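You operate a simulated robot arm through the tools that you are given. There is no shell and no other tool. Be economical: measure what you need, move in short steps, check, and stop when the job is done.

Carry out the task below with a simulated robot arm. There is one attempt and no reset: what you move stays moved.

TASK
Open the desk drawer, put the red colour glass in the inside of the desk drawer, then shut the drawer. Put the white sample card on the top of the green chest away on the top of the island bench. Shut the bottom green drawer. Fetch the clamp with the blue knob and set it on the green marking card. Open the green chest door, put the silver power supply on the top of the set-up table away on the shelf of the green chest, then shut the door. Put one of the tall steel tubes from the top of the green bench on the top of the grey side table. Any order will do. Set down upright: silver power supply.

It is judged by the outcome, as a careful person would: the job done as asked, and still so three seconds after it is handed in. It fails if anything else is knocked over, pushed out of place, dropped, spilled or broken.

THE ROBOT
A 6-joint arm with a two-finger gripper on a trunk, on a base that drives. Base frame: it is fixed to the floor where the robot stands at the start and does not move with it; the origin is under the middle of the robot, x ahead of it, y to its left, z up. Units: m, degrees, N and s.
With the tool pointing down near the work surface it reaches from about 0.1 to 0.42 m from the robot's upright axis, wherever it stands. Its first joint turns from -115.0 to 115.0 degrees. Places, roughly: bottom green drawer [-3.8, 3.8, 0.2]; clamp with the blue knob (5x5x4 cm) [-5.1, 3.2, 0.8]; desk drawer [0.5, -0.1, 0.7]; green chest door [-3.2, 3.7, 0.5]; green marking card (8x12x3 cm) [-4.9, 3.2, 0.8]; inside of the desk drawer [0.6, -0.1, 0.6]; red colour glass (5x5x2 cm) [-2.6, 0.3, 0.8]; shelf of the green chest [-3.1, 3.9, 0.5]; silver power supply (11x6x8 cm) [-2.4, 0.8, 0.8]; tall steel tube [-6.25, 0, 1]; top of the grey side table [-2.1, 1.1, 0.7]; top of the island bench [-1.7, -1, 0.8]; white sample card (8x12x3 cm) [-3.5, 4, 0.9]. Payload 2.1 kg.
Tool frame: the origin (TCP) lies between the finger pads and is the grasp point; the fingertips stand 0.02 m ahead of it; z points along the fingers, y is the line along which they close. The gripper opens to 0.1 m. The gripper's body begins 0.063 m behind the TCP.
Orientation is that of the tool frame in the base frame, as a unit quaternion [w, x, y, z]. With the fingers straight down and closing along the base's y, the tool's x points along the base's -x, its y along +y and its z along -z.

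THE INTERFACE
- The arm moves only by the tool send_rows. Its arguments are lists of equal length, an entry for each row: "rotation": the turn, a rotation vector about the base's x, y, z in degrees, a list of three; "offset": the shift along the base's x, y, z in mm, a list of three; "hand": the gripper command, from -1 (shut) to 1 (fully open), values between in proportion. In form: {"rotation": [[wx, wy, wz], ...], "offset": [[dx, dy, dz], ...], "hand": [hand, ...]}. A call has 1 to 8 rows; each row shifts and turns the commanded pose from where the row before left it. A row lasts 0.2 s, in which the tool goes at most 0.05 m and 8.6 degrees; a call with a longer step from one row to the next is refused whole, and so is a gripper value outside its range. Where a pose cannot be reached the arm comes as near as it can. A force on the tool above 40 N (or 10 N above the force at the start of the call, whichever is more), or a blocked arm, ends the call early, and 0.2 s more pass. The fingers move at their own pace (about 0.153 m/s each) and stop on an object; they squeeze with about 21 N. The grip force told is the motor's: it shows also when the fingers shut on nothing. Time passes only in rows, and 0.2 s behind the last, so rows that do not move let the fingers close. It gives the time, the measured TCP pose, the force on the tool (base axes), the opening and the grip force at its end, in the units of the frame above (readings bear some noise), with the torque about the TCP (base axes, N m) and any sound that the robot's microphone picked up.
- Cameras (640 x 400 px; columns grow to the right, rows downward): "scene" is now at [-0.0049, 0.1334, 1.6397]; the picture's right is [-0.12, -0.99, 0.00], its down [-0.93, 0.11, -0.36] and it looks along [0.36, -0.04, -0.93] (base axes); focal length 287 px, centre (320, 200). "wrist" rides on the gripper at [0.07, -0.019, -0.099] in the tool frame; the picture's right is [0.26, 0.97, 0.00], its down [-0.75, 0.20, -0.63] and it looks along [-0.61, 0.16, 0.78] (tool axes); focal length 230 px, centre (320, 200). There is no depth. A picture from a camera that has moved, and an enlarged one, comes with that camera's place and axes in the base frame and with its lens.
- capture(camera): a new picture of that camera. The clock stands still meanwhile.
- raise_lower(by): slides the trunk up (or, below 0, down) by that many m; the arm and the scene camera ride with it, the base frame stays. It gives what a move gives, with no picture.
- drive_base(legs): drives the robot by 1 to 6 legs, each [ahead, turn to the left] in m and degrees, along the robot's own axes; the way and the turn of a leg run together, so that a leg with both is an arc; at most 1.5 m and 180 degrees a leg. The arm and the cameras ride along, it lands a little off, and it stops where it bumps. It gives what a move gives.
- head_to(pan, tilt): turns the head with the scene camera to pan (to the left, within 155 degrees either way) and tilt (down, from -29 to 69), counted from straight ahead of the robot. It gives what a move gives.
- close_up(camera, box): a new picture of the part [left, top, right, bottom] of that camera's present view, enlarged. The clock stands still meanwhile.
- job_done(): hands the job in; it is judged then, once.

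Go step by step. Nothing tells you exact positions but the pictures and the camera data: compare them with the known pose of the tool, close in by small moves and look again before you grip or let go. The budget is 217 turns and 218 pictures, counting those below and the enlarged ones. Unless the task says otherwise, let go and move clear before handing in, and close with one line.

The tools are called after "Request:" by a JSON object that holds its "api" and its "payload". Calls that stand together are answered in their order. send_rows: Moves the arm, as the interface text tells. Its arguments: {"type":"object","properties":{"rotation":{"type":"array"},"offset":{"type":"array"},"hand":{"type":"array"}},"required":["rotation","offset","hand"]} The other tools are called the same way: raise_lower (by) slides the trunk up or down; drive_base (legs) drives the base; head_to (pan, tilt) turns the head that bears the scene camera; capture (camera) takes a picture; close_up (camera, box) takes an enlarged picture of a part of a camera's view; job_done () hands the job in.

At the start:

```text
time: 0.0
position: [0.3255, 0.0694, 0.9448]
orientation: [-0.001, 0.0, 1.0, -0.001]
contact_force: [-0.2, -0.1, 0.8]
ft_torque: [0.0, 0.0, -0.01]
opening: 0.0996
grip_force: 0.1
trunk travel left (down, up): [-0.875, 0.115]
robot x, y, heading: [0.0015, -0.0019, -0.0]
head pan, tilt: [-6.7, 68.8]
```

scene: 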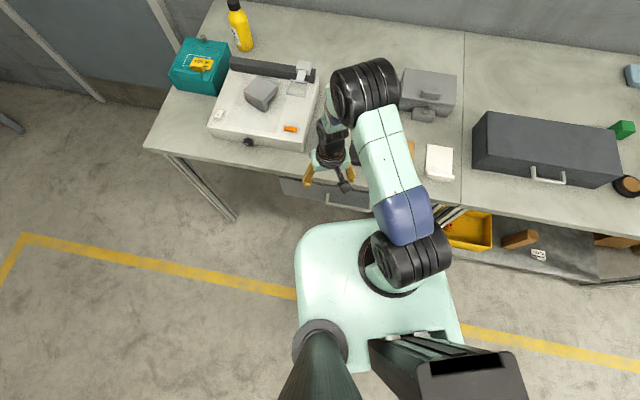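
wrist: 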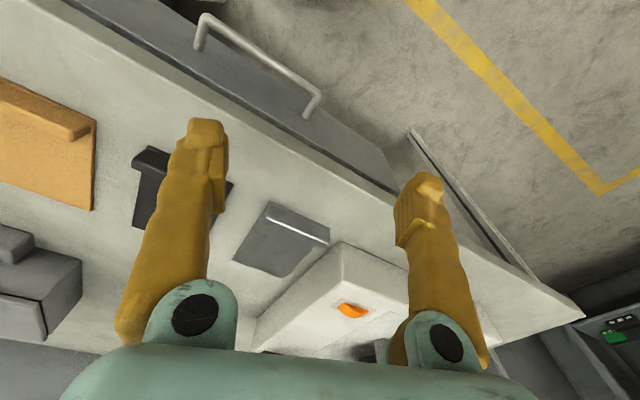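

I start at the desk, with the drawer handle below the tool. First I look around to learn the room and the drawer.

Request:
{"api": "head_to", "payload": {"pan": 0, "tilt": 50}}

Request:
{"api": "capture", "payload": {"camera": "scene"}}

Request:
{"api": "head_to", "payload": {"pan": 150, "tilt": 15}}

Request:
{"api": "capture", "payload": {"camera": "scene"}}

Request:
{"api": "head_to", "payload": {"pan": -150, "tilt": 15}}

Request:
{"api": "capture", "payload": {"camera": "scene"}}

```text
time: 0.8
position: [0.3254, 0.0699, 0.9441]
orientation: [0.0, 0.0, 1.0, 0.0]
contact_force: [-1.0, -0.6, -0.4]
ft_torque: [0.0, 0.01, 0.01]
opening: 0.1
grip_force: 0.0
trunk travel left (down, up): [-0.875, 0.115]
robot x, y, heading: [0.0019, 0.0004, -0.4]
head pan, tilt: [0.0, 50.0]
```

```text
215 pictures are left
camera scene: at [0.0165, 0.1399, 1.6616], right [0.0, -1.0, 0.0], down [-0.77, 0.0, -0.64], along [0.64, 0.0, -0.77], focal length 287 px, centre (320, 200)
```

scene: 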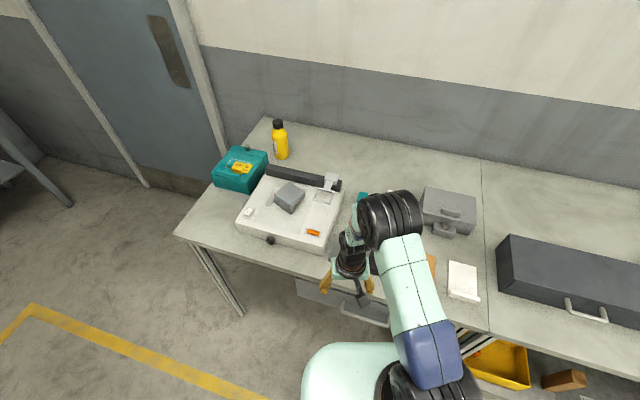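

```text
time: 3.2
position: [0.3249, 0.07, 0.9436]
orientation: [0.0, 0.0, 1.0, 0.0]
contact_force: [-0.2, 0.0, 0.3]
ft_torque: [-0.01, 0.01, -0.02]
opening: 0.1001
grip_force: 0.1
trunk travel left (down, up): [-0.875, 0.115]
robot x, y, heading: [0.0026, -0.0015, 0.1]
head pan, tilt: [150.0, 15.0]
```

```text
214 pictures are left
camera scene: at [-0.1413, 0.1868, 1.7154], right [0.5, 0.87, 0.0], down [0.22, -0.13, -0.97], along [-0.84, 0.48, -0.26], focal length 287 px, centre (320, 200)
```

scene: 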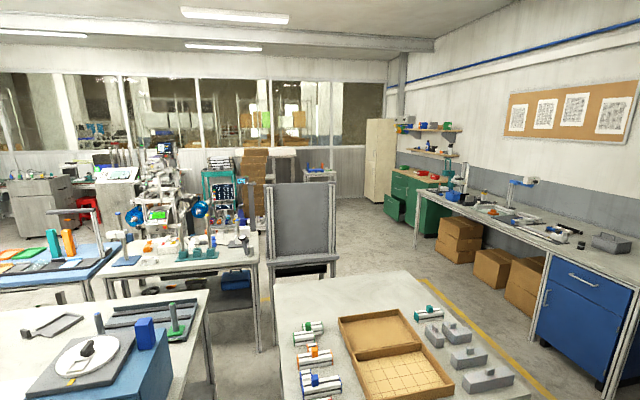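

```text
time: 7.3
position: [0.3255, 0.0701, 0.9446]
orientation: [0.0, -0.001, 1.0, 0.0]
contact_force: [0.3, 0.4, 0.8]
ft_torque: [0.0, 0.02, -0.02]
opening: 0.1001
grip_force: 0.0
trunk travel left (down, up): [-0.875, 0.115]
robot x, y, heading: [0.0023, -0.0003, 0.1]
head pan, tilt: [-150.0, 15.0]
```

```text
213 pictures are left
camera scene: at [-0.1413, 0.0933, 1.7154], right [-0.5, 0.87, 0.0], down [0.22, 0.13, -0.97], along [-0.84, -0.48, -0.26], focal length 287 px, centre (320, 200)
```

scene: 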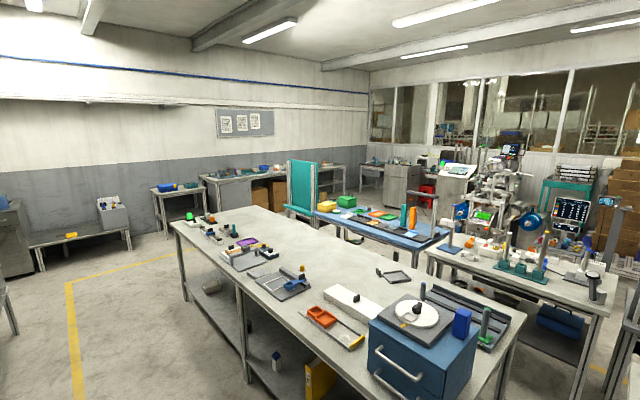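

The desk is turned about 17 degrees relative to my base frame. I'll look closer at the drawer front and its handle.

Request:
{"api": "head_to", "payload": {"pan": -15, "tilt": 60}}

Request:
{"api": "capture", "payload": {"camera": "scene"}}

Request:
{"api": "close_up", "payload": {"camera": "scene", "box": [200, 150, 440, 300]}}

Request:
{"api": "close_up", "payload": {"camera": "wrist", "box": [120, 0, 440, 200]}}

```text
time: 9.4
position: [0.3262, 0.0699, 0.9447]
orientation: [0.0, 0.0, 1.0, 0.0]
contact_force: [0.7, -0.3, -0.2]
ft_torque: [0.01, -0.01, 0.0]
opening: 0.1002
grip_force: 0.0
trunk travel left (down, up): [-0.875, 0.115]
robot x, y, heading: [0.0018, -0.0039, 0.3]
head pan, tilt: [-15.0, 60.0]
```

```text
212 pictures are left
camera scene: at [0.0039, 0.1226, 1.6491], right [-0.26, -0.97, 0.0], down [-0.84, 0.22, -0.5], along [0.48, -0.13, -0.87], focal length 287 px, centre (320, 200)
```

scene: 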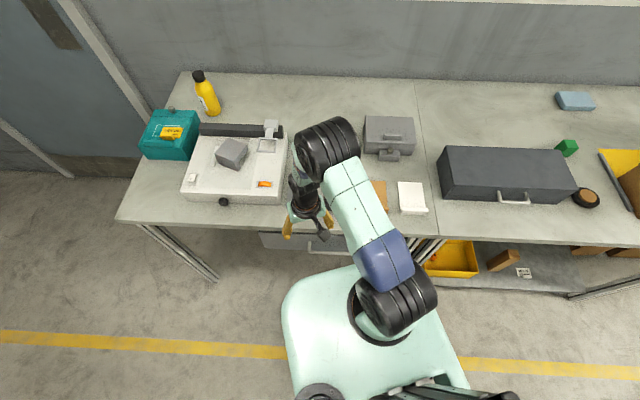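

```text
2.67 times, centred on (320, 225) of scene
camera zoom: at [0.0039, 0.1226, 1.6491], right [-0.26, -0.97, 0.0], down [-0.84, 0.22, -0.5], along [0.48, -0.13, -0.87], focal length 766 px, centre (320, 133)
```

zoom: 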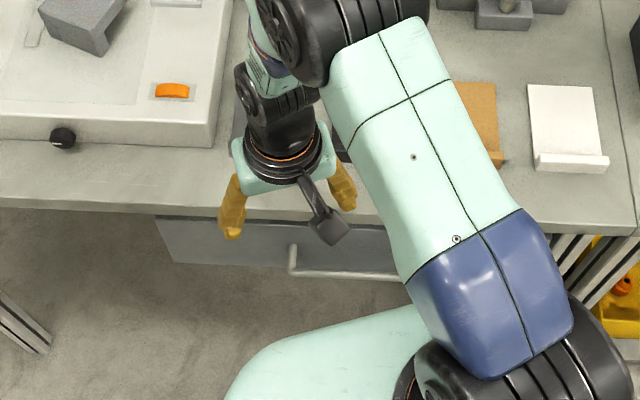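

```text
2.00 times, centred on (280, 100) of wrist
camera zoom: at [0.2569, 0.0509, 1.0423], right [-0.26, 0.97, 0.0], down [0.75, 0.2, 0.63], along [0.61, 0.16, -0.78], focal length 460 px, centre (400, 400)
```

zoom: 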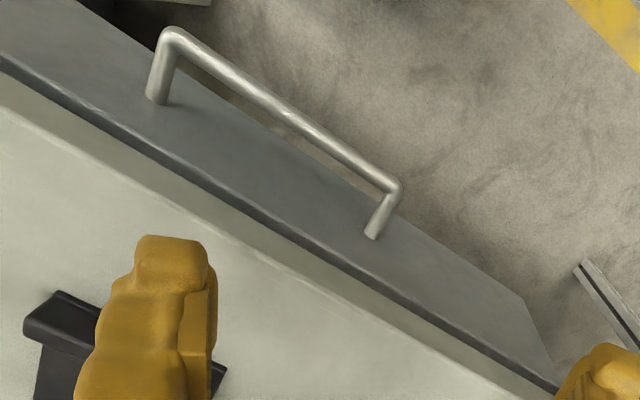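

The handle bar's centre is at about (0.325, -0.012, 0.66) and the drawer normal is turned 17.5° to the right. I'll face the drawer and back off a little so a level gripper fits.

Request:
{"api": "drive_base", "payload": {"legs": [[0, -17.5], [-0.2, 0]]}}

Request:
{"api": "send_rows", "payload": {"rotation": [[0, 0, -8.5], [0, 0, -8.5], [0, 0, -8.5], [0, 0, -8.5], [0, 0, -8.5], [0, 0, -8.5], [0, 0, -8.5], [0, 0, -8.5]], "offset": [[0, 0, 0], [0, 0, 0], [0, 0, 0], [0, 0, 0], [0, 0, 0], [0, 0, 0], [0, 0, 0], [0, 0, 0]], "hand": [0, 0, 0, 0, 0, 0, 0, 0]}}

```text
time: 12.0
position: [0.1449, 0.0267, 0.9447]
orientation: [-0.001, 0.154, 0.988, 0.001]
contact_force: [0.3, 1.0, 1.4]
ft_torque: [0.04, 0.03, 0.01]
opening: 0.1002
grip_force: 0.1
trunk travel left (down, up): [-0.875, 0.115]
robot x, y, heading: [-0.1911, 0.0594, -17.5]
head pan, tilt: [-15.0, 60.0]
```

```text
time: 13.8
position: [0.1425, 0.0277, 0.9441]
orientation: [0.0, 0.681, 0.732, 0.0]
contact_force: [-0.3, 0.2, 0.2]
ft_torque: [-0.01, 0.02, 0.01]
opening: 0.0498
grip_force: 0.1
trunk travel left (down, up): [-0.875, 0.115]
robot x, y, heading: [-0.1923, 0.0609, -17.9]
head pan, tilt: [-15.0, 60.0]
```

The base is now facing the drawer. I finish aligning the gripper and tilt it level.

Request:
{"api": "send_rows", "payload": {"rotation": [[0, 0, -7.2], [0, 0, -7.2], [0, 0, -7.2], [-2.55, -8.11, 0], [-2.55, -8.11, 0], [-2.55, -8.11, 0], [-2.55, -8.11, 0], [-2.55, -8.11, 0]], "offset": [[0, 0, 0], [0, 0, 0], [0, 0, 0], [14, -4, 0], [14, -4, 0], [14, -4, 0], [14, -4, 0], [14, -4, 0]], "hand": [0, 0, 0, 0, 0, 0, 0, 0]}}

Request:
{"api": "send_rows", "payload": {"rotation": [[-2.38, -7.55, 0], [-2.38, -7.55, 0], [-2.38, -7.55, 0], [-2.38, -7.55, 0], [-2.38, -7.55, 0], [-2.38, -7.55, 0]], "offset": [[0, 0, 0], [0, 0, 0], [0, 0, 0], [0, 0, 0], [0, 0, 0], [0, 0, 0]], "hand": [0, 0, 0, 0, 0, 0]}}

Request:
{"api": "capture", "payload": {"camera": "scene"}}

```text
time: 15.6
position: [0.2116, 0.0071, 0.9459]
orientation: [0.294, 0.75, 0.553, 0.213]
contact_force: [-0.2, 0.4, 0.3]
ft_torque: [-0.02, -0.02, -0.01]
opening: 0.05
grip_force: 0.0
out of reach, approached as far as the arm can: row 5, 6
trunk travel left (down, up): [-0.875, 0.115]
robot x, y, heading: [-0.1887, 0.0572, -17.6]
head pan, tilt: [-15.0, 60.0]
```

```text
time: 17.0
position: [0.2117, 0.0067, 0.9453]
orientation: [0.572, 0.569, 0.418, 0.418]
contact_force: [-0.5, 0.0, 0.5]
ft_torque: [0.0, 0.0, 0.02]
opening: 0.0498
grip_force: 0.0
trunk travel left (down, up): [-0.875, 0.115]
robot x, y, heading: [-0.1896, 0.0601, -17.9]
head pan, tilt: [-15.0, 60.0]
```

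```text
209 pictures are left
camera scene: at [-0.1482, 0.1753, 1.6492], right [-0.54, -0.84, 0.0], down [-0.73, 0.47, -0.5], along [0.42, -0.27, -0.87], focal length 287 px, centre (320, 200)
```

scene: 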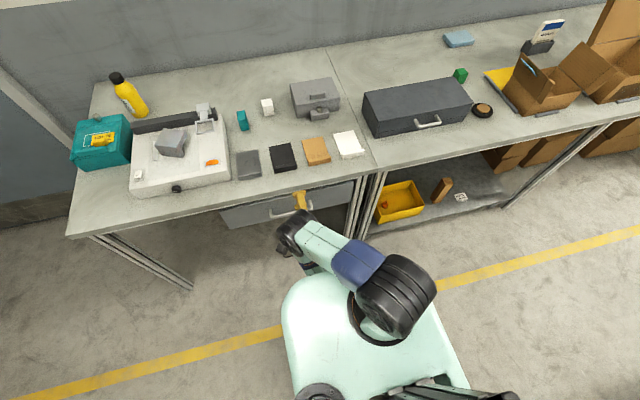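

The tool is level. I lower the trunk to the height of the bar and check.

Request:
{"api": "raise_lower", "payload": {"by": -0.286}}

Request:
{"api": "capture", "payload": {"camera": "wrist"}}

Request:
{"api": "capture", "payload": {"camera": "scene"}}

```text
time: 19.9
position: [0.2127, 0.0073, 0.6593]
orientation: [0.571, 0.569, 0.419, 0.417]
contact_force: [-0.4, 0.3, -0.1]
ft_torque: [0.03, 0.02, 0.0]
opening: 0.05
grip_force: 0.1
trunk travel left (down, up): [-0.589, 0.401]
robot x, y, heading: [-0.1837, 0.059, -17.9]
head pan, tilt: [-15.0, 60.0]
```

```text
208 pictures are left
camera wrist: at [0.14, 0.1035, 0.6391], right [0.08, 0.25, 0.97], down [-0.83, -0.53, 0.2], along [0.56, -0.81, 0.17], focal length 230 px, centre (320, 200)
```

wrist: 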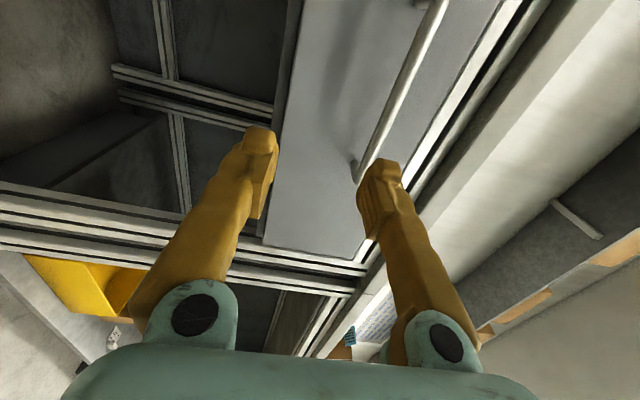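

```text
207 pictures are left
camera scene: at [-0.1481, 0.1753, 1.3632], right [-0.54, -0.84, 0.0], down [-0.73, 0.47, -0.5], along [0.42, -0.27, -0.87], focal length 287 px, centre (320, 200)
```

scene: 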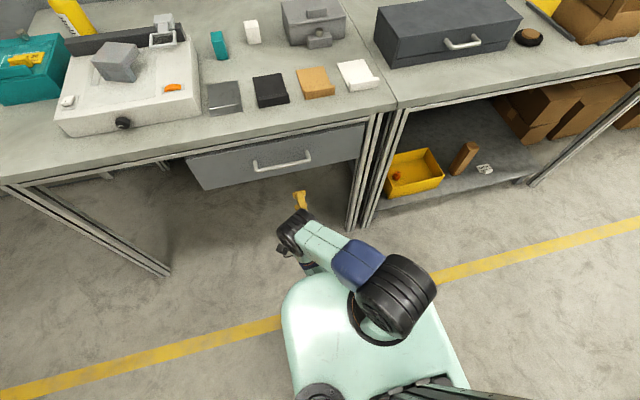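

The bar shows higher than the fingers: triangulating again gives z ≈ 0.72. I raise and look again.

Request:
{"api": "raise_lower", "payload": {"by": 0.06}}

Request:
{"api": "send_rows", "payload": {"rotation": [[0, 0, 0], [0, 0, 0]], "offset": [[24, -7, 0], [24, -7, 0]], "hand": [0.3, 0.3]}}

Request:
{"api": "capture", "payload": {"camera": "wrist"}}

Request:
{"api": "close_up", "payload": {"camera": "scene", "box": [160, 90, 400, 240]}}

```text
time: 20.9
position: [0.2133, 0.0085, 0.72]
orientation: [0.571, 0.569, 0.42, 0.417]
contact_force: [0.0, -0.1, -0.2]
ft_torque: [-0.05, 0.01, 0.0]
opening: 0.0499
grip_force: 0.1
trunk travel left (down, up): [-0.649, 0.341]
robot x, y, heading: [-0.1921, 0.0595, -17.5]
head pan, tilt: [-15.0, 60.0]
```

```text
time: 21.5
position: [0.2612, -0.004, 0.7194]
orientation: [0.571, 0.57, 0.42, 0.417]
contact_force: [-0.2, -0.1, 0.3]
ft_torque: [0.03, 0.01, 0.0]
opening: 0.0649
grip_force: 0.0
trunk travel left (down, up): [-0.649, 0.341]
robot x, y, heading: [-0.1913, 0.0599, -17.6]
head pan, tilt: [-15.0, 60.0]
```

```text
206 pictures are left
camera wrist: at [0.1878, 0.0913, 0.6989], right [0.08, 0.25, 0.96], down [-0.83, -0.53, 0.2], along [0.56, -0.81, 0.17], focal length 230 px, centre (320, 200)
```

wrist: 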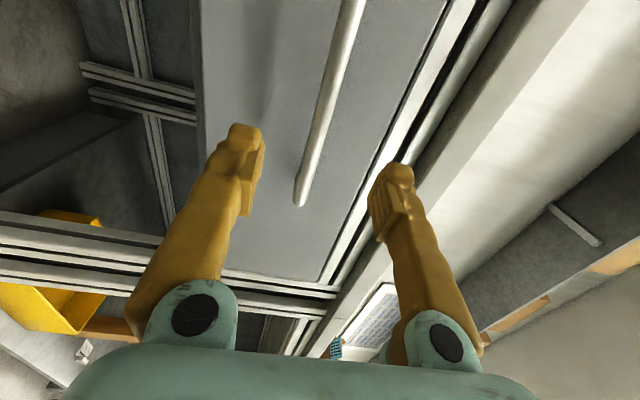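

```text
2.67 times, centred on (280, 165) of scene
camera zoom: at [-0.1478, 0.1752, 1.4231], right [-0.54, -0.84, 0.0], down [-0.73, 0.47, -0.5], along [0.42, -0.27, -0.87], focal length 766 px, centre (427, 293)
```

zoom: 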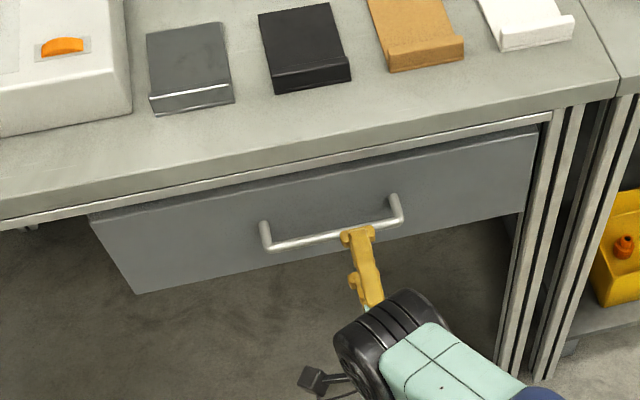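

The bar lies between the fingers. I move forward onto it and close.

Request:
{"api": "send_rows", "payload": {"rotation": [[0, 0, 0], [0, 0, 0], [0, 0, 0], [0, 0, 0], [0, 0, 0]], "offset": [[30, 0, 0], [29, 0, 0], [0, 0, 0], [0, 0, 0], [0, 0, 0]], "hand": [0.3, 0.3, -1, -1, -1]}}

Request:
{"api": "close_up", "payload": {"camera": "scene", "box": [160, 90, 400, 240]}}

Request:
{"api": "head_to", "payload": {"pan": 155, "tilt": 35}}

Request:
{"api": "capture", "payload": {"camera": "scene"}}

```text
time: 22.7
position: [0.3195, -0.0069, 0.7146]
orientation: [0.568, 0.573, 0.423, 0.413]
contact_force: [-0.4, -1.3, -30.0]
ft_torque: [0.09, -0.1, 0.34]
opening: 0.0062
grip_force: 31.2
trunk travel left (down, up): [-0.649, 0.341]
robot x, y, heading: [-0.1862, 0.0611, -17.7]
head pan, tilt: [-15.0, 60.0]
```

```text
2.67 times, centred on (280, 165) of scene
camera zoom: at [-0.1415, 0.1744, 1.4226], right [-0.54, -0.84, 0.0], down [-0.73, 0.47, -0.5], along [0.42, -0.27, -0.87], focal length 766 px, centre (427, 293)
```

zoom: 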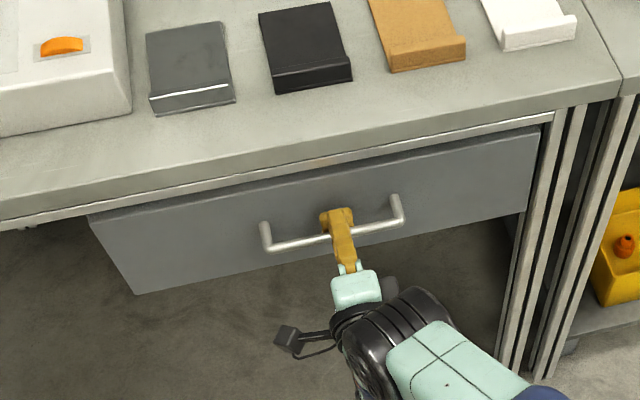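

```text
time: 25.2
position: [0.3206, -0.0063, 0.7148]
orientation: [0.567, 0.574, 0.423, 0.413]
contact_force: [-5.3, 0.2, -36.0]
ft_torque: [0.13, -0.14, 0.05]
opening: 0.0062
grip_force: 30.2
trunk travel left (down, up): [-0.649, 0.341]
robot x, y, heading: [-0.1855, 0.0578, -17.6]
head pan, tilt: [154.7, 35.0]
```

```text
203 pictures are left
camera scene: at [-0.2614, 0.2701, 1.4579], right [0.68, 0.73, 0.0], down [0.42, -0.39, -0.82], along [-0.6, 0.56, -0.57], focal length 287 px, centre (320, 200)
```

scene: 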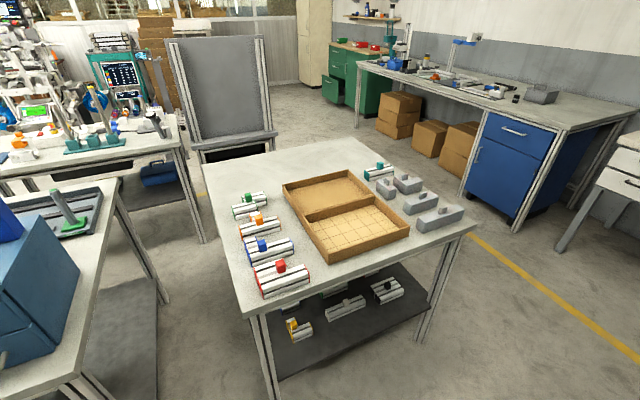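

The handle is held. Behind me there is about 0.3 m free before the tables, so I relieve the grip, then pull by driving back.

Request:
{"api": "send_rows", "payload": {"rotation": [[0, 0, 0], [0, 0, 0]], "offset": [[0, 0, -4], [0, 0, 0]], "hand": [-1, -1]}}

Request:
{"api": "drive_base", "payload": {"legs": [[-0.15, 0]]}}

Request:
{"api": "head_to", "payload": {"pan": 0, "tilt": 50}}

Request:
{"api": "capture", "payload": {"camera": "scene"}}

```text
time: 25.9
position: [0.3216, -0.0065, 0.7149]
orientation: [0.569, 0.571, 0.42, 0.416]
contact_force: [-2.3, 0.1, -21.7]
ft_torque: [0.07, -0.1, -0.04]
opening: 0.0062
grip_force: 30.8
trunk travel left (down, up): [-0.649, 0.341]
robot x, y, heading: [-0.1866, 0.0604, -17.9]
head pan, tilt: [154.7, 35.0]
```

```text
time: 27.2
position: [0.1795, 0.0389, 0.7151]
orientation: [0.57, 0.57, 0.421, 0.417]
contact_force: [-1.2, -5.8, -18.2]
ft_torque: [0.07, -0.14, 0.03]
opening: 0.0059
grip_force: 30.4
trunk travel left (down, up): [-0.649, 0.341]
robot x, y, heading: [-0.3322, 0.1028, -17.4]
head pan, tilt: [154.7, 35.0]
```

```text
time: 29.6
position: [0.1789, 0.0392, 0.7146]
orientation: [0.569, 0.57, 0.421, 0.418]
contact_force: [-2.0, -3.4, -13.8]
ft_torque: [0.05, -0.05, -0.07]
opening: 0.0057
grip_force: 30.1
trunk travel left (down, up): [-0.649, 0.341]
robot x, y, heading: [-0.3266, 0.1029, -17.3]
head pan, tilt: [0.0, 50.0]
```

```text
202 pictures are left
camera scene: at [-0.2691, 0.2312, 1.4357], right [-0.3, -0.95, 0.0], down [-0.73, 0.23, -0.64], along [0.61, -0.19, -0.77], focal length 287 px, centre (320, 200)
```

scene: 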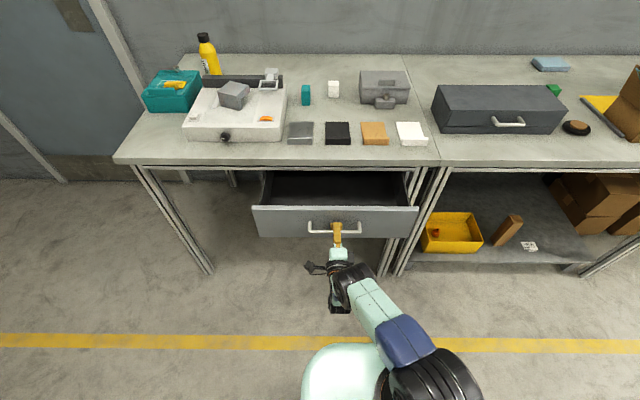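

The drawer comes out cleanly, about 0.15 m. I pull another 0.08 m, then let go and clear.

Request:
{"api": "drive_base", "payload": {"legs": [[-0.08, 0]]}}

Request:
{"api": "send_rows", "payload": {"rotation": [[0, 0, 0], [0, 0, 0], [0, 0, 0], [0, 0, 0], [0, 0, 0]], "offset": [[0, 0, 0], [0, 0, 0], [-24, 7, 0], [-24, 7, 0], [-24, 7, 0]], "hand": [0.2, 0.2, 0.2, 0.2, 0.2]}}

Request:
{"api": "capture", "payload": {"camera": "scene"}}

```text
time: 30.7
position: [0.1032, 0.0643, 0.7147]
orientation: [0.569, 0.57, 0.421, 0.418]
contact_force: [0.1, -0.9, -16.3]
ft_torque: [0.18, -0.15, 0.27]
opening: 0.0056
grip_force: 30.4
trunk travel left (down, up): [-0.649, 0.341]
robot x, y, heading: [-0.4014, 0.1254, -17.4]
head pan, tilt: [0.0, 50.0]
```

```text
time: 31.9
position: [0.0299, 0.0836, 0.7185]
orientation: [0.569, 0.57, 0.421, 0.418]
contact_force: [-0.8, 0.1, -0.8]
ft_torque: [-0.01, -0.02, -0.03]
opening: 0.0601
grip_force: 0.1
trunk travel left (down, up): [-0.649, 0.341]
robot x, y, heading: [-0.4058, 0.1254, -17.5]
head pan, tilt: [0.0, 50.0]
```

```text
201 pictures are left
camera scene: at [-0.3473, 0.2565, 1.4357], right [-0.3, -0.95, 0.0], down [-0.73, 0.23, -0.64], along [0.61, -0.19, -0.77], focal length 287 px, centre (320, 200)
```

scene: 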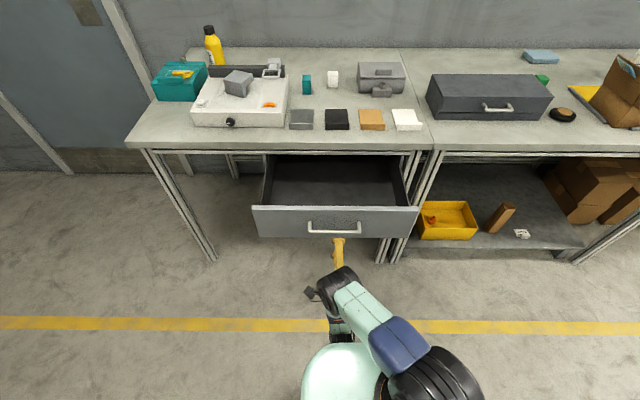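

The drawer is open. I fold the tool back to pointing down, then plan the drive to the red glass.

Request:
{"api": "send_rows", "payload": {"rotation": [[2.55, 8.11, 0], [2.55, 8.11, 0], [2.55, 8.11, 0], [2.55, 8.11, 0], [2.55, 8.11, 0], [2.55, 8.11, 0], [2.55, 8.11, 0], [2.55, 8.11, 0]], "offset": [[-14, 4, 15], [-14, 4, 15], [-14, 4, 15], [-14, 4, 15], [-14, 4, 15], [-14, 4, 15], [-14, 4, 15], [-14, 4, 15]], "hand": [0, 0, 0, 0, 0, 0, 0, 0]}}

Request:
{"api": "send_rows", "payload": {"rotation": [[2.25, 7.16, 0], [2.25, 7.16, 0], [2.25, 7.16, 0]], "offset": [[-5, 1, 20], [-5, 1, 20], [-5, 1, 20]], "hand": [0, 0, 0]}}

Request:
{"api": "raise_lower", "payload": {"by": 0.2}}

Request:
{"api": "head_to", "payload": {"pan": 155, "tilt": 25}}

Request:
{"api": "capture", "payload": {"camera": "scene"}}

Request:
{"api": "head_to", "payload": {"pan": -155, "tilt": 30}}

Request:
{"api": "capture", "payload": {"camera": "scene"}}

```text
time: 33.7
position: [-0.0731, 0.115, 0.8306]
orientation: [0.164, 0.788, 0.581, 0.119]
contact_force: [-0.5, -0.2, -0.6]
ft_torque: [0.0, -0.01, -0.02]
opening: 0.0501
grip_force: 0.0
out of reach, approached as far as the arm can: row 5, 6, 8
trunk travel left (down, up): [-0.649, 0.341]
robot x, y, heading: [-0.4036, 0.1284, -17.3]
head pan, tilt: [0.0, 50.0]
```

```text
time: 34.5
position: [-0.0782, 0.0986, 0.8662]
orientation: [0.105, 0.804, 0.584, 0.029]
contact_force: [0.0, 1.3, 0.9]
ft_torque: [-0.04, 0.02, 0.01]
opening: 0.0501
grip_force: 0.2
out of reach, approached as far as the arm can: row 1, 2
trunk travel left (down, up): [-0.649, 0.341]
robot x, y, heading: [-0.4069, 0.1283, -17.3]
head pan, tilt: [0.0, 50.0]
```

```text
time: 36.6
position: [-0.0778, 0.0992, 1.066]
orientation: [0.105, 0.805, 0.583, 0.028]
contact_force: [0.2, -0.6, -0.6]
ft_torque: [0.0, -0.03, 0.01]
opening: 0.0499
grip_force: 0.0
trunk travel left (down, up): [-0.849, 0.141]
robot x, y, heading: [-0.4055, 0.1279, -17.5]
head pan, tilt: [0.0, 50.0]
```

```text
time: 39.0
position: [-0.0782, 0.099, 1.0664]
orientation: [0.105, 0.805, 0.583, 0.028]
contact_force: [-0.2, -0.4, 0.2]
ft_torque: [-0.01, -0.03, 0.0]
opening: 0.05
grip_force: 0.1
trunk travel left (down, up): [-0.849, 0.141]
robot x, y, heading: [-0.4067, 0.1258, -17.4]
head pan, tilt: [154.7, 25.0]
```

```text
200 pictures are left
camera scene: at [-0.488, 0.3418, 1.6732], right [0.68, 0.73, 0.0], down [0.31, -0.29, -0.91], along [-0.67, 0.62, -0.42], focal length 287 px, centre (320, 200)
```

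scene: 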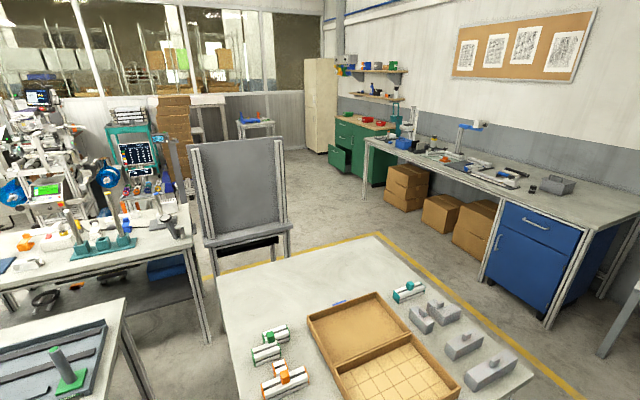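

```text
time: 43.2
position: [-0.0785, 0.0984, 1.0664]
orientation: [0.106, 0.805, 0.583, 0.028]
contact_force: [-0.5, 0.2, -1.1]
ft_torque: [0.02, 0.02, 0.02]
opening: 0.0501
grip_force: 0.0
trunk travel left (down, up): [-0.849, 0.141]
robot x, y, heading: [-0.4041, 0.1301, -17.6]
head pan, tilt: [-154.7, 30.0]
```

```text
199 pictures are left
camera scene: at [-0.5099, 0.2667, 1.6652], right [-0.14, 0.99, 0.0], down [0.5, 0.07, -0.87], along [-0.86, -0.12, -0.5], focal length 287 px, centre (320, 200)
```

scene: 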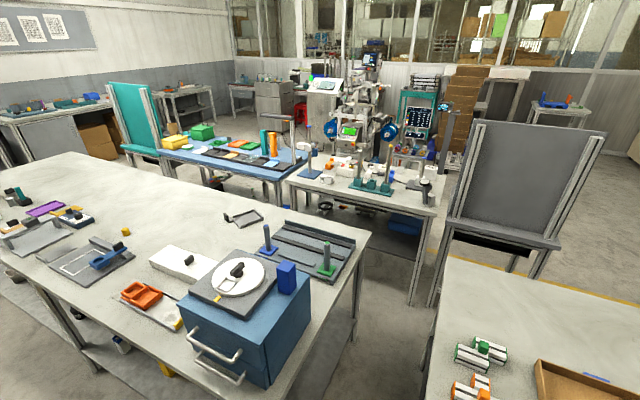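

I need my own footprint to judge the aisles, so I look straight down.

Request:
{"api": "head_to", "payload": {"pan": 0, "tilt": 69}}

Request:
{"api": "capture", "payload": {"camera": "scene"}}

Request:
{"api": "head_to", "payload": {"pan": 150, "tilt": 69}}

Request:
{"api": "capture", "payload": {"camera": "scene"}}

Request:
{"api": "head_to", "payload": {"pan": -150, "tilt": 69}}

Request:
{"api": "capture", "payload": {"camera": "scene"}}

```text
time: 45.6
position: [-0.0785, 0.0984, 1.0664]
orientation: [0.105, 0.805, 0.583, 0.028]
contact_force: [0.4, -0.6, -0.3]
ft_torque: [-0.03, -0.02, -0.01]
opening: 0.0499
grip_force: 0.0
trunk travel left (down, up): [-0.849, 0.141]
robot x, y, heading: [-0.4025, 0.1262, -17.6]
head pan, tilt: [0.0, 68.8]
```

```text
198 pictures are left
camera scene: at [-0.367, 0.2623, 1.6138], right [-0.3, -0.95, 0.0], down [-0.89, 0.28, -0.36], along [0.35, -0.11, -0.93], focal length 287 px, centre (320, 200)
```

scene: 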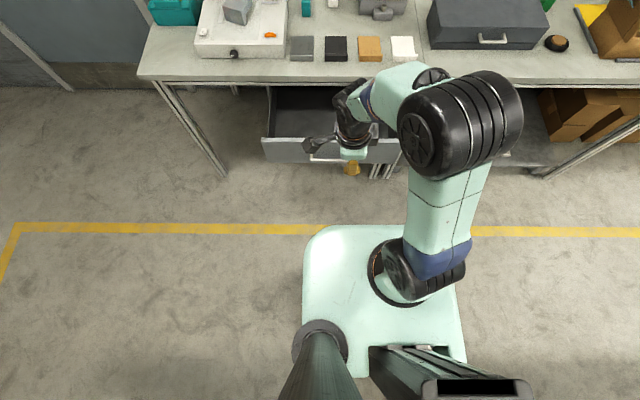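

```text
time: 48.0
position: [-0.0787, 0.0982, 1.0666]
orientation: [0.105, 0.805, 0.583, 0.027]
contact_force: [-0.3, 0.1, -0.3]
ft_torque: [0.0, 0.0, 0.02]
opening: 0.0501
grip_force: 0.0
trunk travel left (down, up): [-0.849, 0.141]
robot x, y, heading: [-0.4052, 0.1266, -17.2]
head pan, tilt: [150.0, 68.8]
```

```text
197 pictures are left
camera scene: at [-0.4581, 0.3204, 1.6137], right [0.74, 0.68, 0.0], down [0.63, -0.69, -0.36], along [-0.25, 0.27, -0.93], focal length 287 px, centre (320, 200)
```

scene: 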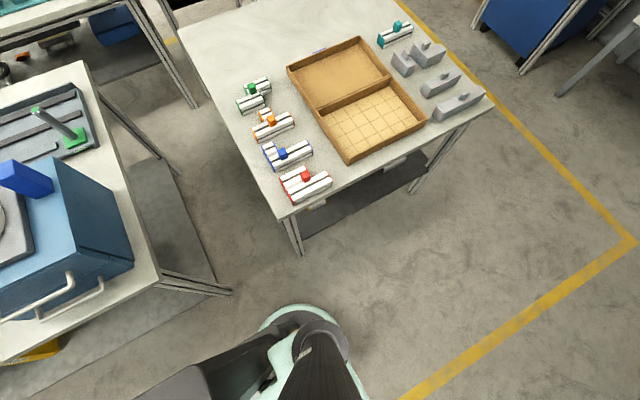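

```text
time: 52.1
position: [-0.0795, 0.1002, 1.066]
orientation: [0.105, 0.805, 0.583, 0.027]
contact_force: [-0.3, -0.4, -1.0]
ft_torque: [-0.01, 0.02, 0.0]
opening: 0.05
grip_force: 0.0
trunk travel left (down, up): [-0.849, 0.141]
robot x, y, heading: [-0.4036, 0.1268, -17.4]
head pan, tilt: [-150.0, 68.8]
```

```text
196 pictures are left
camera scene: at [-0.4749, 0.2669, 1.6137], right [-0.22, 0.98, 0.0], down [0.91, 0.2, -0.36], along [-0.35, -0.08, -0.93], focal length 287 px, centre (320, 200)
```

scene: 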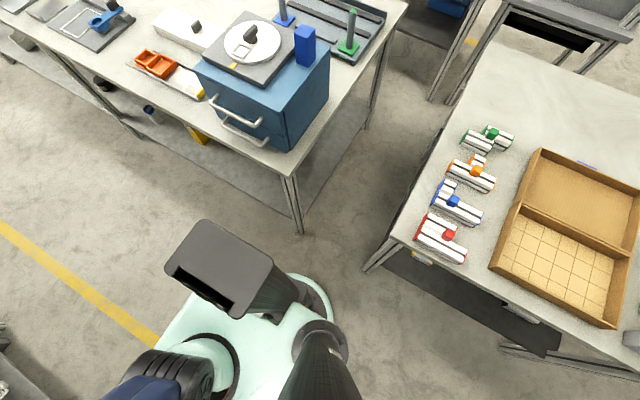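

The aisle beside the island looks only about 0.37 m wide, so I'll go round the box table on the open side. First I turn left and drive along the yellow line, then look again.

Request:
{"api": "drive_base", "payload": {"legs": [[0, 90], [1.5, 0]]}}

Request:
{"api": "head_to", "payload": {"pan": 90, "tilt": 25}}

Request:
{"api": "capture", "payload": {"camera": "scene"}}

Request:
{"api": "head_to", "payload": {"pan": 40, "tilt": 25}}

Request:
{"api": "capture", "payload": {"camera": "scene"}}

```text
time: 63.5
position: [0.079, 1.9223, 1.0662]
orientation: [0.055, 0.154, 0.982, 0.095]
contact_force: [-0.5, -0.3, 0.1]
ft_torque: [-0.02, 0.01, 0.04]
opening: 0.0498
grip_force: 0.2
trunk travel left (down, up): [-0.849, 0.141]
robot x, y, heading: [0.0524, 1.5944, 72.7]
head pan, tilt: [-150.0, 68.8]
```

```text
time: 66.9
position: [0.0805, 1.9226, 1.0659]
orientation: [0.054, 0.156, 0.982, 0.094]
contact_force: [-0.1, 0.2, -0.7]
ft_torque: [0.02, -0.04, 0.03]
opening: 0.0499
grip_force: 0.1
trunk travel left (down, up): [-0.849, 0.141]
robot x, y, heading: [0.0536, 1.5987, 72.7]
head pan, tilt: [90.0, 25.0]
```

```text
195 pictures are left
camera scene: at [-0.1882, 1.6078, 1.6732], right [0.3, 0.96, 0.0], down [0.4, -0.12, -0.91], along [-0.87, 0.27, -0.42], focal length 287 px, centre (320, 200)
```

scene: 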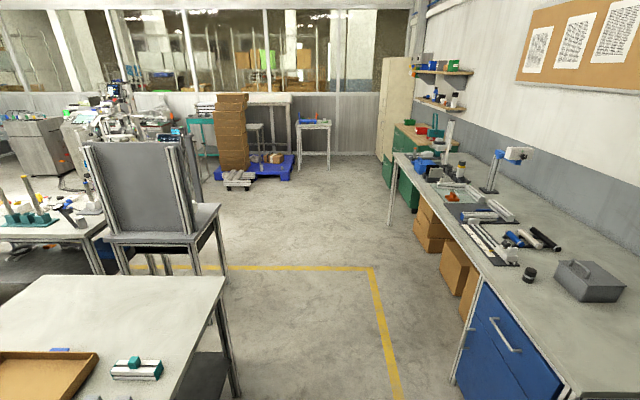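

```text
time: 68.1
position: [0.0799, 1.9227, 1.0661]
orientation: [0.055, 0.155, 0.982, 0.095]
contact_force: [-0.1, -0.9, -0.7]
ft_torque: [0.0, 0.0, -0.03]
opening: 0.05
grip_force: 0.0
trunk travel left (down, up): [-0.849, 0.141]
robot x, y, heading: [0.0523, 1.5981, 72.8]
head pan, tilt: [40.0, 25.0]
```

```text
194 pictures are left
camera scene: at [-0.1361, 1.6654, 1.6732], right [0.92, 0.39, 0.0], down [0.16, -0.39, -0.91], along [-0.35, 0.83, -0.42], focal length 287 px, centre (320, 200)
```

scene: 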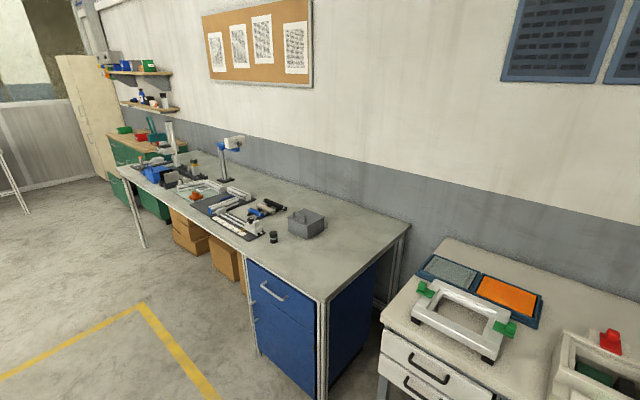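

The corridor is wide and clear. I turn to face down the room, drive 1.5 m, and look at the side table and set-up table.

Request:
{"api": "drive_base", "payload": {"legs": [[0, 90], [1.5, 0], [0.7, 0]]}}

Request:
{"api": "head_to", "payload": {"pan": 90, "tilt": 30}}

Request:
{"api": "capture", "payload": {"camera": "scene"}}

Request:
{"api": "head_to", "payload": {"pan": 30, "tilt": 25}}

Request:
{"api": "capture", "payload": {"camera": "scene"}}

Request:
{"api": "head_to", "payload": {"pan": -40, "tilt": 25}}

Request:
{"api": "capture", "payload": {"camera": "scene"}}

```text
time: 82.7
position: [-2.3692, 2.2024, 1.0669]
orientation: [-0.031, -0.602, 0.791, 0.105]
contact_force: [0.2, -0.1, 0.2]
ft_torque: [0.02, 0.02, -0.02]
opening: 0.0497
grip_force: 0.2
trunk travel left (down, up): [-0.849, 0.141]
robot x, y, heading: [-2.0442, 2.1845, 165.0]
head pan, tilt: [40.0, 25.0]
```

```text
time: 83.9
position: [-2.3698, 2.2019, 1.0657]
orientation: [-0.031, -0.602, 0.791, 0.105]
contact_force: [0.0, 0.1, 0.3]
ft_torque: [0.01, 0.02, 0.02]
opening: 0.0501
grip_force: 0.2
trunk travel left (down, up): [-0.849, 0.141]
robot x, y, heading: [-2.0437, 2.1869, 165.5]
head pan, tilt: [90.0, 30.0]
```

```text
193 pictures are left
camera scene: at [-2.0434, 1.9516, 1.6652], right [-0.97, 0.25, 0.0], down [0.13, 0.48, -0.87], along [-0.22, -0.84, -0.5], focal length 287 px, centre (320, 200)
```

scene: 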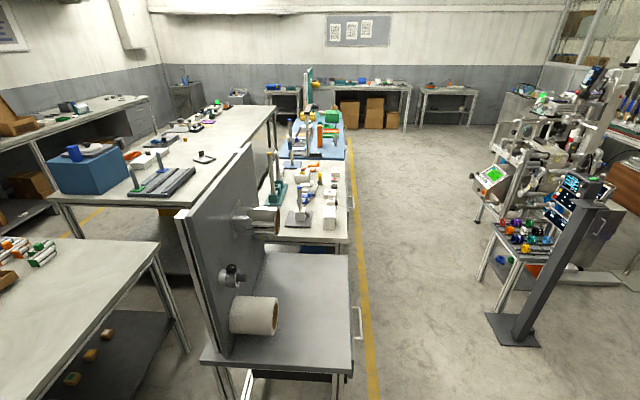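

```text
time: 85.2
position: [-2.3705, 2.2017, 1.0663]
orientation: [-0.031, -0.603, 0.791, 0.104]
contact_force: [0.2, 0.0, 0.4]
ft_torque: [0.02, -0.03, 0.03]
opening: 0.05
grip_force: 0.1
trunk travel left (down, up): [-0.849, 0.141]
robot x, y, heading: [-2.043, 2.1882, 165.2]
head pan, tilt: [30.0, 25.0]
```

```text
192 pictures are left
camera scene: at [-2.1092, 2.0145, 1.6732], right [-0.27, 0.96, 0.0], down [0.41, 0.11, -0.91], along [-0.87, -0.24, -0.42], focal length 287 px, centre (320, 200)
```

scene: 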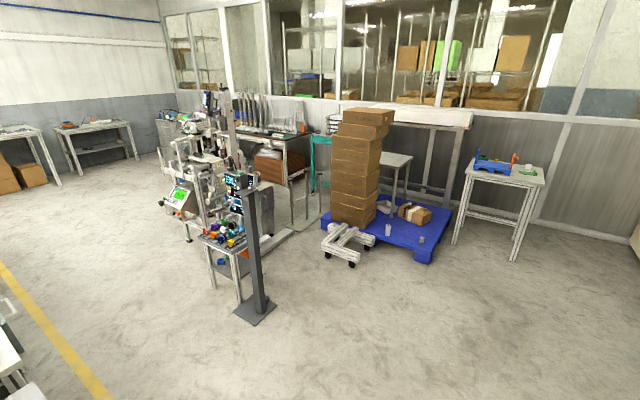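

```text
time: 86.6
position: [-2.3686, 2.2023, 1.0661]
orientation: [-0.03, -0.603, 0.791, 0.104]
contact_force: [0.3, 0.1, 0.2]
ft_torque: [-0.03, 0.01, -0.03]
opening: 0.0502
grip_force: 0.0
trunk travel left (down, up): [-0.849, 0.141]
robot x, y, heading: [-2.0414, 2.1903, 165.5]
head pan, tilt: [-40.0, 25.0]
```

```text
191 pictures are left
camera scene: at [-2.0739, 2.1142, 1.6732], right [0.81, 0.58, 0.0], down [0.25, -0.34, -0.91], along [-0.53, 0.74, -0.42], focal length 287 px, centre (320, 200)
```

scene: 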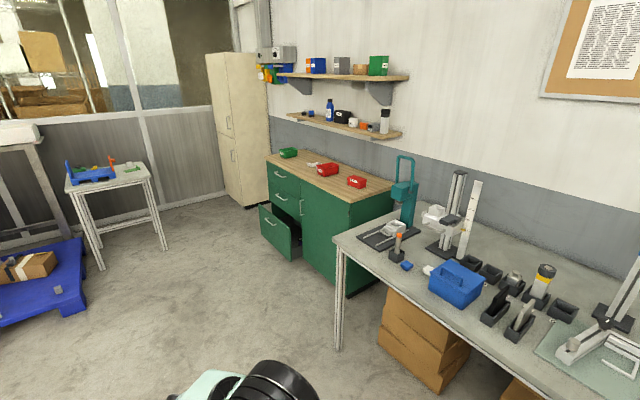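

This side has a wide aisle, with everything accessible. Next I go to the green chest; its bottom drawer is open and the door handle is beside the drawers.

Request:
{"api": "drive_base", "payload": {"legs": [[0, -2.8], [1.5, 0], [0.25, 0], [0, -90]]}}

Request:
{"api": "head_to", "payload": {"pan": 0, "tilt": 30}}

Request:
{"api": "capture", "payload": {"camera": "scene"}}

```text
time: 99.5
position: [-3.6618, 3.0306, 1.0663]
orientation: [0.054, 0.144, 0.984, 0.094]
contact_force: [-0.1, 0.5, 0.5]
ft_torque: [0.02, 0.06, -0.03]
opening: 0.0497
grip_force: 0.0
trunk travel left (down, up): [-0.849, 0.141]
robot x, y, heading: [-3.6852, 2.7022, 74.3]
head pan, tilt: [-40.0, 25.0]
```

```text
time: 100.5
position: [-3.6632, 3.0296, 1.0666]
orientation: [0.054, 0.143, 0.984, 0.095]
contact_force: [0.7, -1.0, -0.1]
ft_torque: [0.01, 0.01, 0.01]
opening: 0.05
grip_force: 0.0
trunk travel left (down, up): [-0.849, 0.141]
robot x, y, heading: [-3.6828, 2.7062, 74.4]
head pan, tilt: [0.0, 30.0]
```

```text
190 pictures are left
camera scene: at [-3.8096, 2.7711, 1.6652], right [0.96, -0.28, 0.0], down [-0.14, -0.48, -0.87], along [0.24, 0.83, -0.5], focal length 287 px, centre (320, 200)
```

scene: 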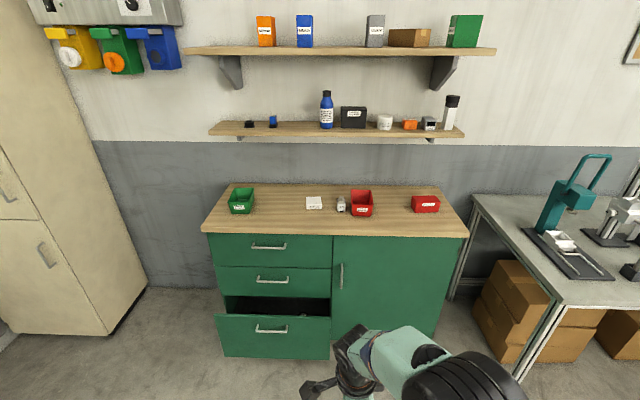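

Clear view of the chest: the bottom drawer stands out about 0.13 m, the door handle is near (-3.42, 3.74, 0.64) with hinges on the right. I shift left in front of the drawers and level the gripper with fingers closed to push.

Request:
{"api": "drive_base", "payload": {"legs": [[0, 88.1], [0.34, 0], [0, -90]]}}

Request:
{"api": "send_rows", "payload": {"rotation": [[8.11, -2.55, 0], [8.11, -2.55, 0], [8.11, -2.55, 0], [8.11, -2.55, 0], [8.11, -2.55, 0], [8.11, -2.55, 0], [8.11, -2.55, 0], [8.11, -2.55, 0]], "offset": [[4, 13, 0], [4, 13, 0], [4, 13, 0], [4, 13, 0], [4, 13, 0], [4, 13, 0], [4, 13, 0], [4, 13, 0]], "hand": [-1, -1, -1, -1, -1, -1, -1, -1]}}

```text
time: 110.3
position: [-3.9991, 3.1214, 1.0659]
orientation: [0.052, 0.123, 0.986, 0.096]
contact_force: [-0.2, 0.1, 1.4]
ft_torque: [0.01, 0.0, -0.02]
opening: 0.05
grip_force: 0.1
trunk travel left (down, up): [-0.849, 0.141]
robot x, y, heading: [-4.0061, 2.796, 76.5]
head pan, tilt: [0.0, 30.0]
```

```text
time: 112.1
position: [-3.9686, 3.2263, 1.0662]
orientation: [0.142, 0.113, 0.757, 0.628]
contact_force: [0.6, 0.3, 0.3]
ft_torque: [0.02, -0.01, 0.0]
opening: 0.0003
grip_force: 20.9
trunk travel left (down, up): [-0.849, 0.141]
robot x, y, heading: [-4.0046, 2.7926, 76.4]
head pan, tilt: [0.0, 30.0]
```

Request:
{"api": "drive_base", "payload": {"legs": [[0, -3.9]]}}

Request:
{"api": "send_rows", "payload": {"rotation": [[8.11, -2.55, 0], [0, 0, 7.6], [1.4, -0.4, 0]], "offset": [[0, 0, 0], [0, 0, 0], [0, 0, 0]], "hand": [-1, -1, -1]}}

Request:
{"api": "raise_lower", "payload": {"by": -0.82}}

Request:
{"api": "head_to", "payload": {"pan": 0, "tilt": 40}}

Request:
{"api": "capture", "payload": {"camera": "scene"}}

Request:
{"api": "capture", "payload": {"camera": "wrist"}}

```text
time: 113.0
position: [-3.9409, 3.2217, 1.0689]
orientation: [0.163, 0.138, 0.753, 0.622]
contact_force: [-0.3, -0.4, -0.6]
ft_torque: [0.02, -0.01, 0.02]
opening: 0.0
grip_force: 20.2
trunk travel left (down, up): [-0.849, 0.141]
robot x, y, heading: [-4.004, 2.7902, 72.7]
head pan, tilt: [0.0, 30.0]
```

```text
time: 113.8
position: [-3.9392, 3.2219, 1.0672]
orientation: [0.126, 0.087, 0.702, 0.695]
contact_force: [0.1, 0.8, 0.3]
ft_torque: [-0.01, -0.03, -0.01]
opening: 0.0
grip_force: 21.1
trunk travel left (down, up): [-0.849, 0.141]
robot x, y, heading: [-4.0063, 2.7926, 72.7]
head pan, tilt: [0.0, 30.0]
```

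```text
refused: -0.82 is not a number from -0.4 to 0.4
```

```text
time: 114.5
position: [-3.9391, 3.2208, 1.067]
orientation: [0.126, 0.088, 0.703, 0.695]
contact_force: [-1.1, 0.6, 0.5]
ft_torque: [-0.01, 0.06, -0.02]
opening: 0.0
grip_force: 21.2
trunk travel left (down, up): [-0.849, 0.141]
robot x, y, heading: [-4.0027, 2.7886, 72.9]
head pan, tilt: [0.0, 40.0]
```

```text
189 pictures are left
camera scene: at [-4.1318, 2.8584, 1.6499], right [0.95, -0.3, 0.0], down [-0.19, -0.61, -0.77], along [0.23, 0.73, -0.64], focal length 287 px, centre (320, 200)
```

scene: 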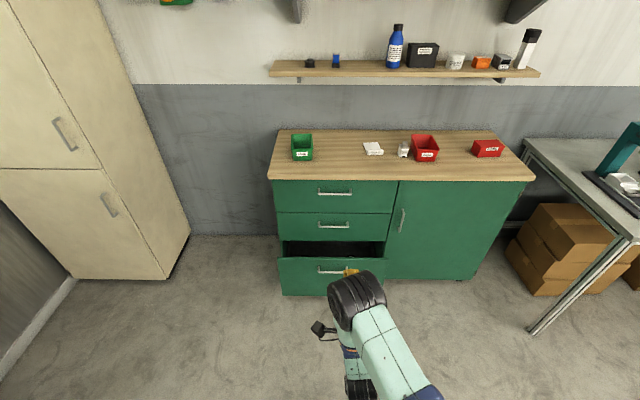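

```text
188 pictures are left
camera wrist: at [-4.0341, 3.1473, 1.0434], right [-0.3, 0.1, 0.95], down [0.52, -0.82, 0.24], along [0.8, 0.56, 0.19], focal length 230 px, centre (320, 200)
```

wrist: 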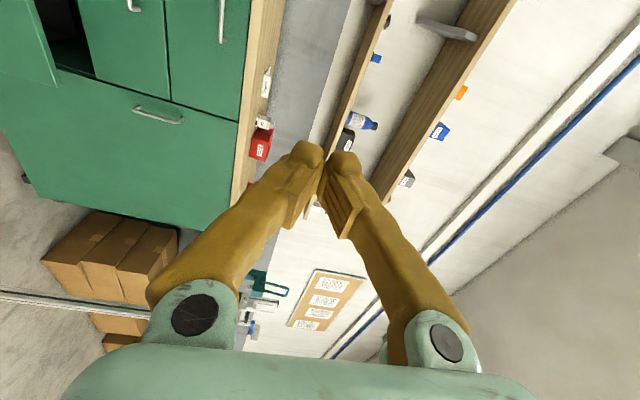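

The gripper lines up with the drawer centre. I lower in two steps to push below the handle.

Request:
{"api": "raise_lower", "payload": {"by": -0.4}}

Request:
{"api": "raise_lower", "payload": {"by": -0.4}}

Request:
{"api": "drive_base", "payload": {"legs": [[0.42, 0]]}}

Request:
{"api": "capture", "payload": {"camera": "scene"}}

Request:
{"api": "capture", "payload": {"camera": "wrist"}}

```text
time: 118.3
position: [-3.9393, 3.2225, 0.6675]
orientation: [0.126, 0.088, 0.702, 0.695]
contact_force: [-0.5, -0.3, -0.1]
ft_torque: [-0.03, -0.02, -0.01]
opening: 0.0
grip_force: 20.9
trunk travel left (down, up): [-0.449, 0.541]
robot x, y, heading: [-4.0072, 2.7962, 72.8]
head pan, tilt: [0.0, 40.0]
```

```text
time: 122.1
position: [-3.9401, 3.2221, 0.2664]
orientation: [0.126, 0.088, 0.703, 0.695]
contact_force: [0.0, -0.1, -0.6]
ft_torque: [0.0, 0.0, -0.03]
opening: 0.0001
grip_force: 21.0
trunk travel left (down, up): [-0.049, 0.941]
robot x, y, heading: [-4.0045, 2.7914, 72.5]
head pan, tilt: [0.0, 40.0]
```

```text
time: 124.7
position: [-3.8046, 3.6273, 0.2668]
orientation: [0.131, 0.093, 0.701, 0.694]
contact_force: [0.3, 0.9, 0.4]
ft_torque: [0.01, 0.02, 0.04]
opening: 0.0
grip_force: 21.0
trunk travel left (down, up): [-0.049, 0.941]
robot x, y, heading: [-3.8715, 3.2013, 71.9]
head pan, tilt: [0.0, 40.0]
```

```text
187 pictures are left
camera scene: at [-4.0011, 3.266, 0.8499], right [0.95, -0.31, 0.0], down [-0.2, -0.61, -0.77], along [0.24, 0.73, -0.64], focal length 287 px, centre (320, 200)
```

scene: 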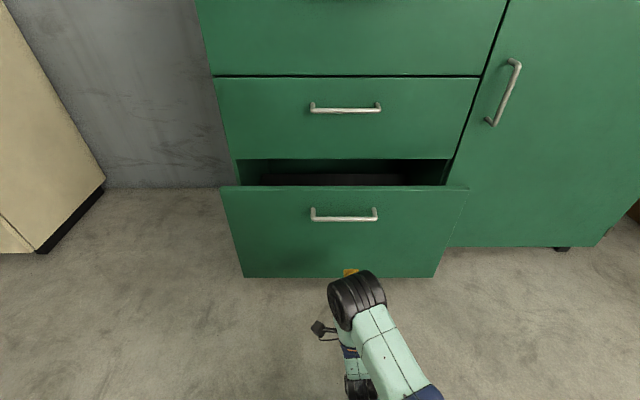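

```text
186 pictures are left
camera wrist: at [-3.8999, 3.5537, 0.2434], right [-0.29, 0.1, 0.95], down [0.51, -0.83, 0.24], along [0.81, 0.55, 0.19], focal length 230 px, centre (320, 200)
```

wrist: 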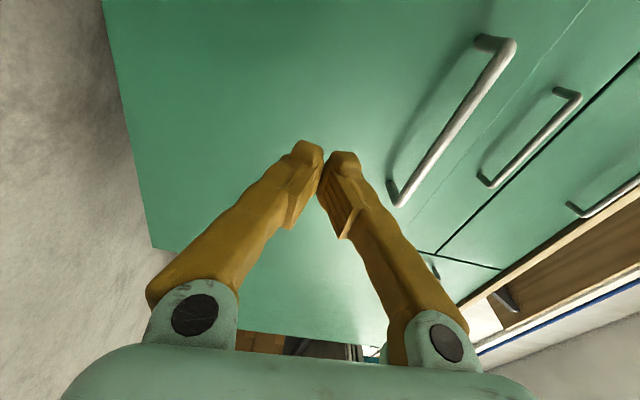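

Lined up below the handle. I drive forward to push it in.

Request:
{"api": "drive_base", "payload": {"legs": [[0.19, 0]]}}

Request:
{"api": "capture", "payload": {"camera": "scene"}}

```text
time: 126.3
position: [-3.7475, 3.8037, 0.2667]
orientation: [0.13, 0.092, 0.701, 0.695]
contact_force: [-0.2, 0.8, -0.6]
ft_torque: [0.0, 0.03, -0.03]
opening: 0.0
grip_force: 29.5
trunk travel left (down, up): [-0.049, 0.941]
robot x, y, heading: [-3.8229, 3.3767, 72.1]
head pan, tilt: [0.0, 40.0]
```

```text
185 pictures are left
camera scene: at [-3.9436, 3.443, 0.8499], right [0.95, -0.31, 0.0], down [-0.2, -0.61, -0.77], along [0.24, 0.73, -0.64], focal length 287 px, centre (320, 200)
```

scene: 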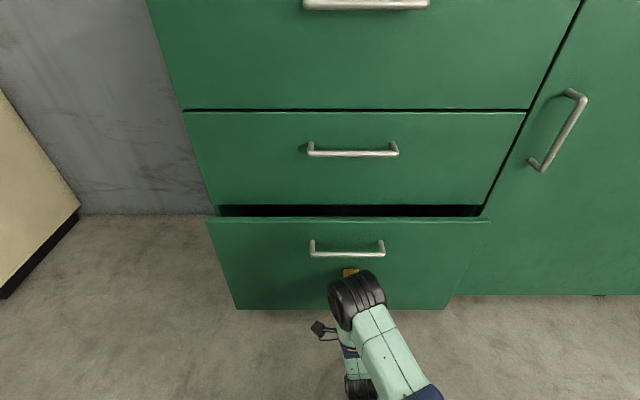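

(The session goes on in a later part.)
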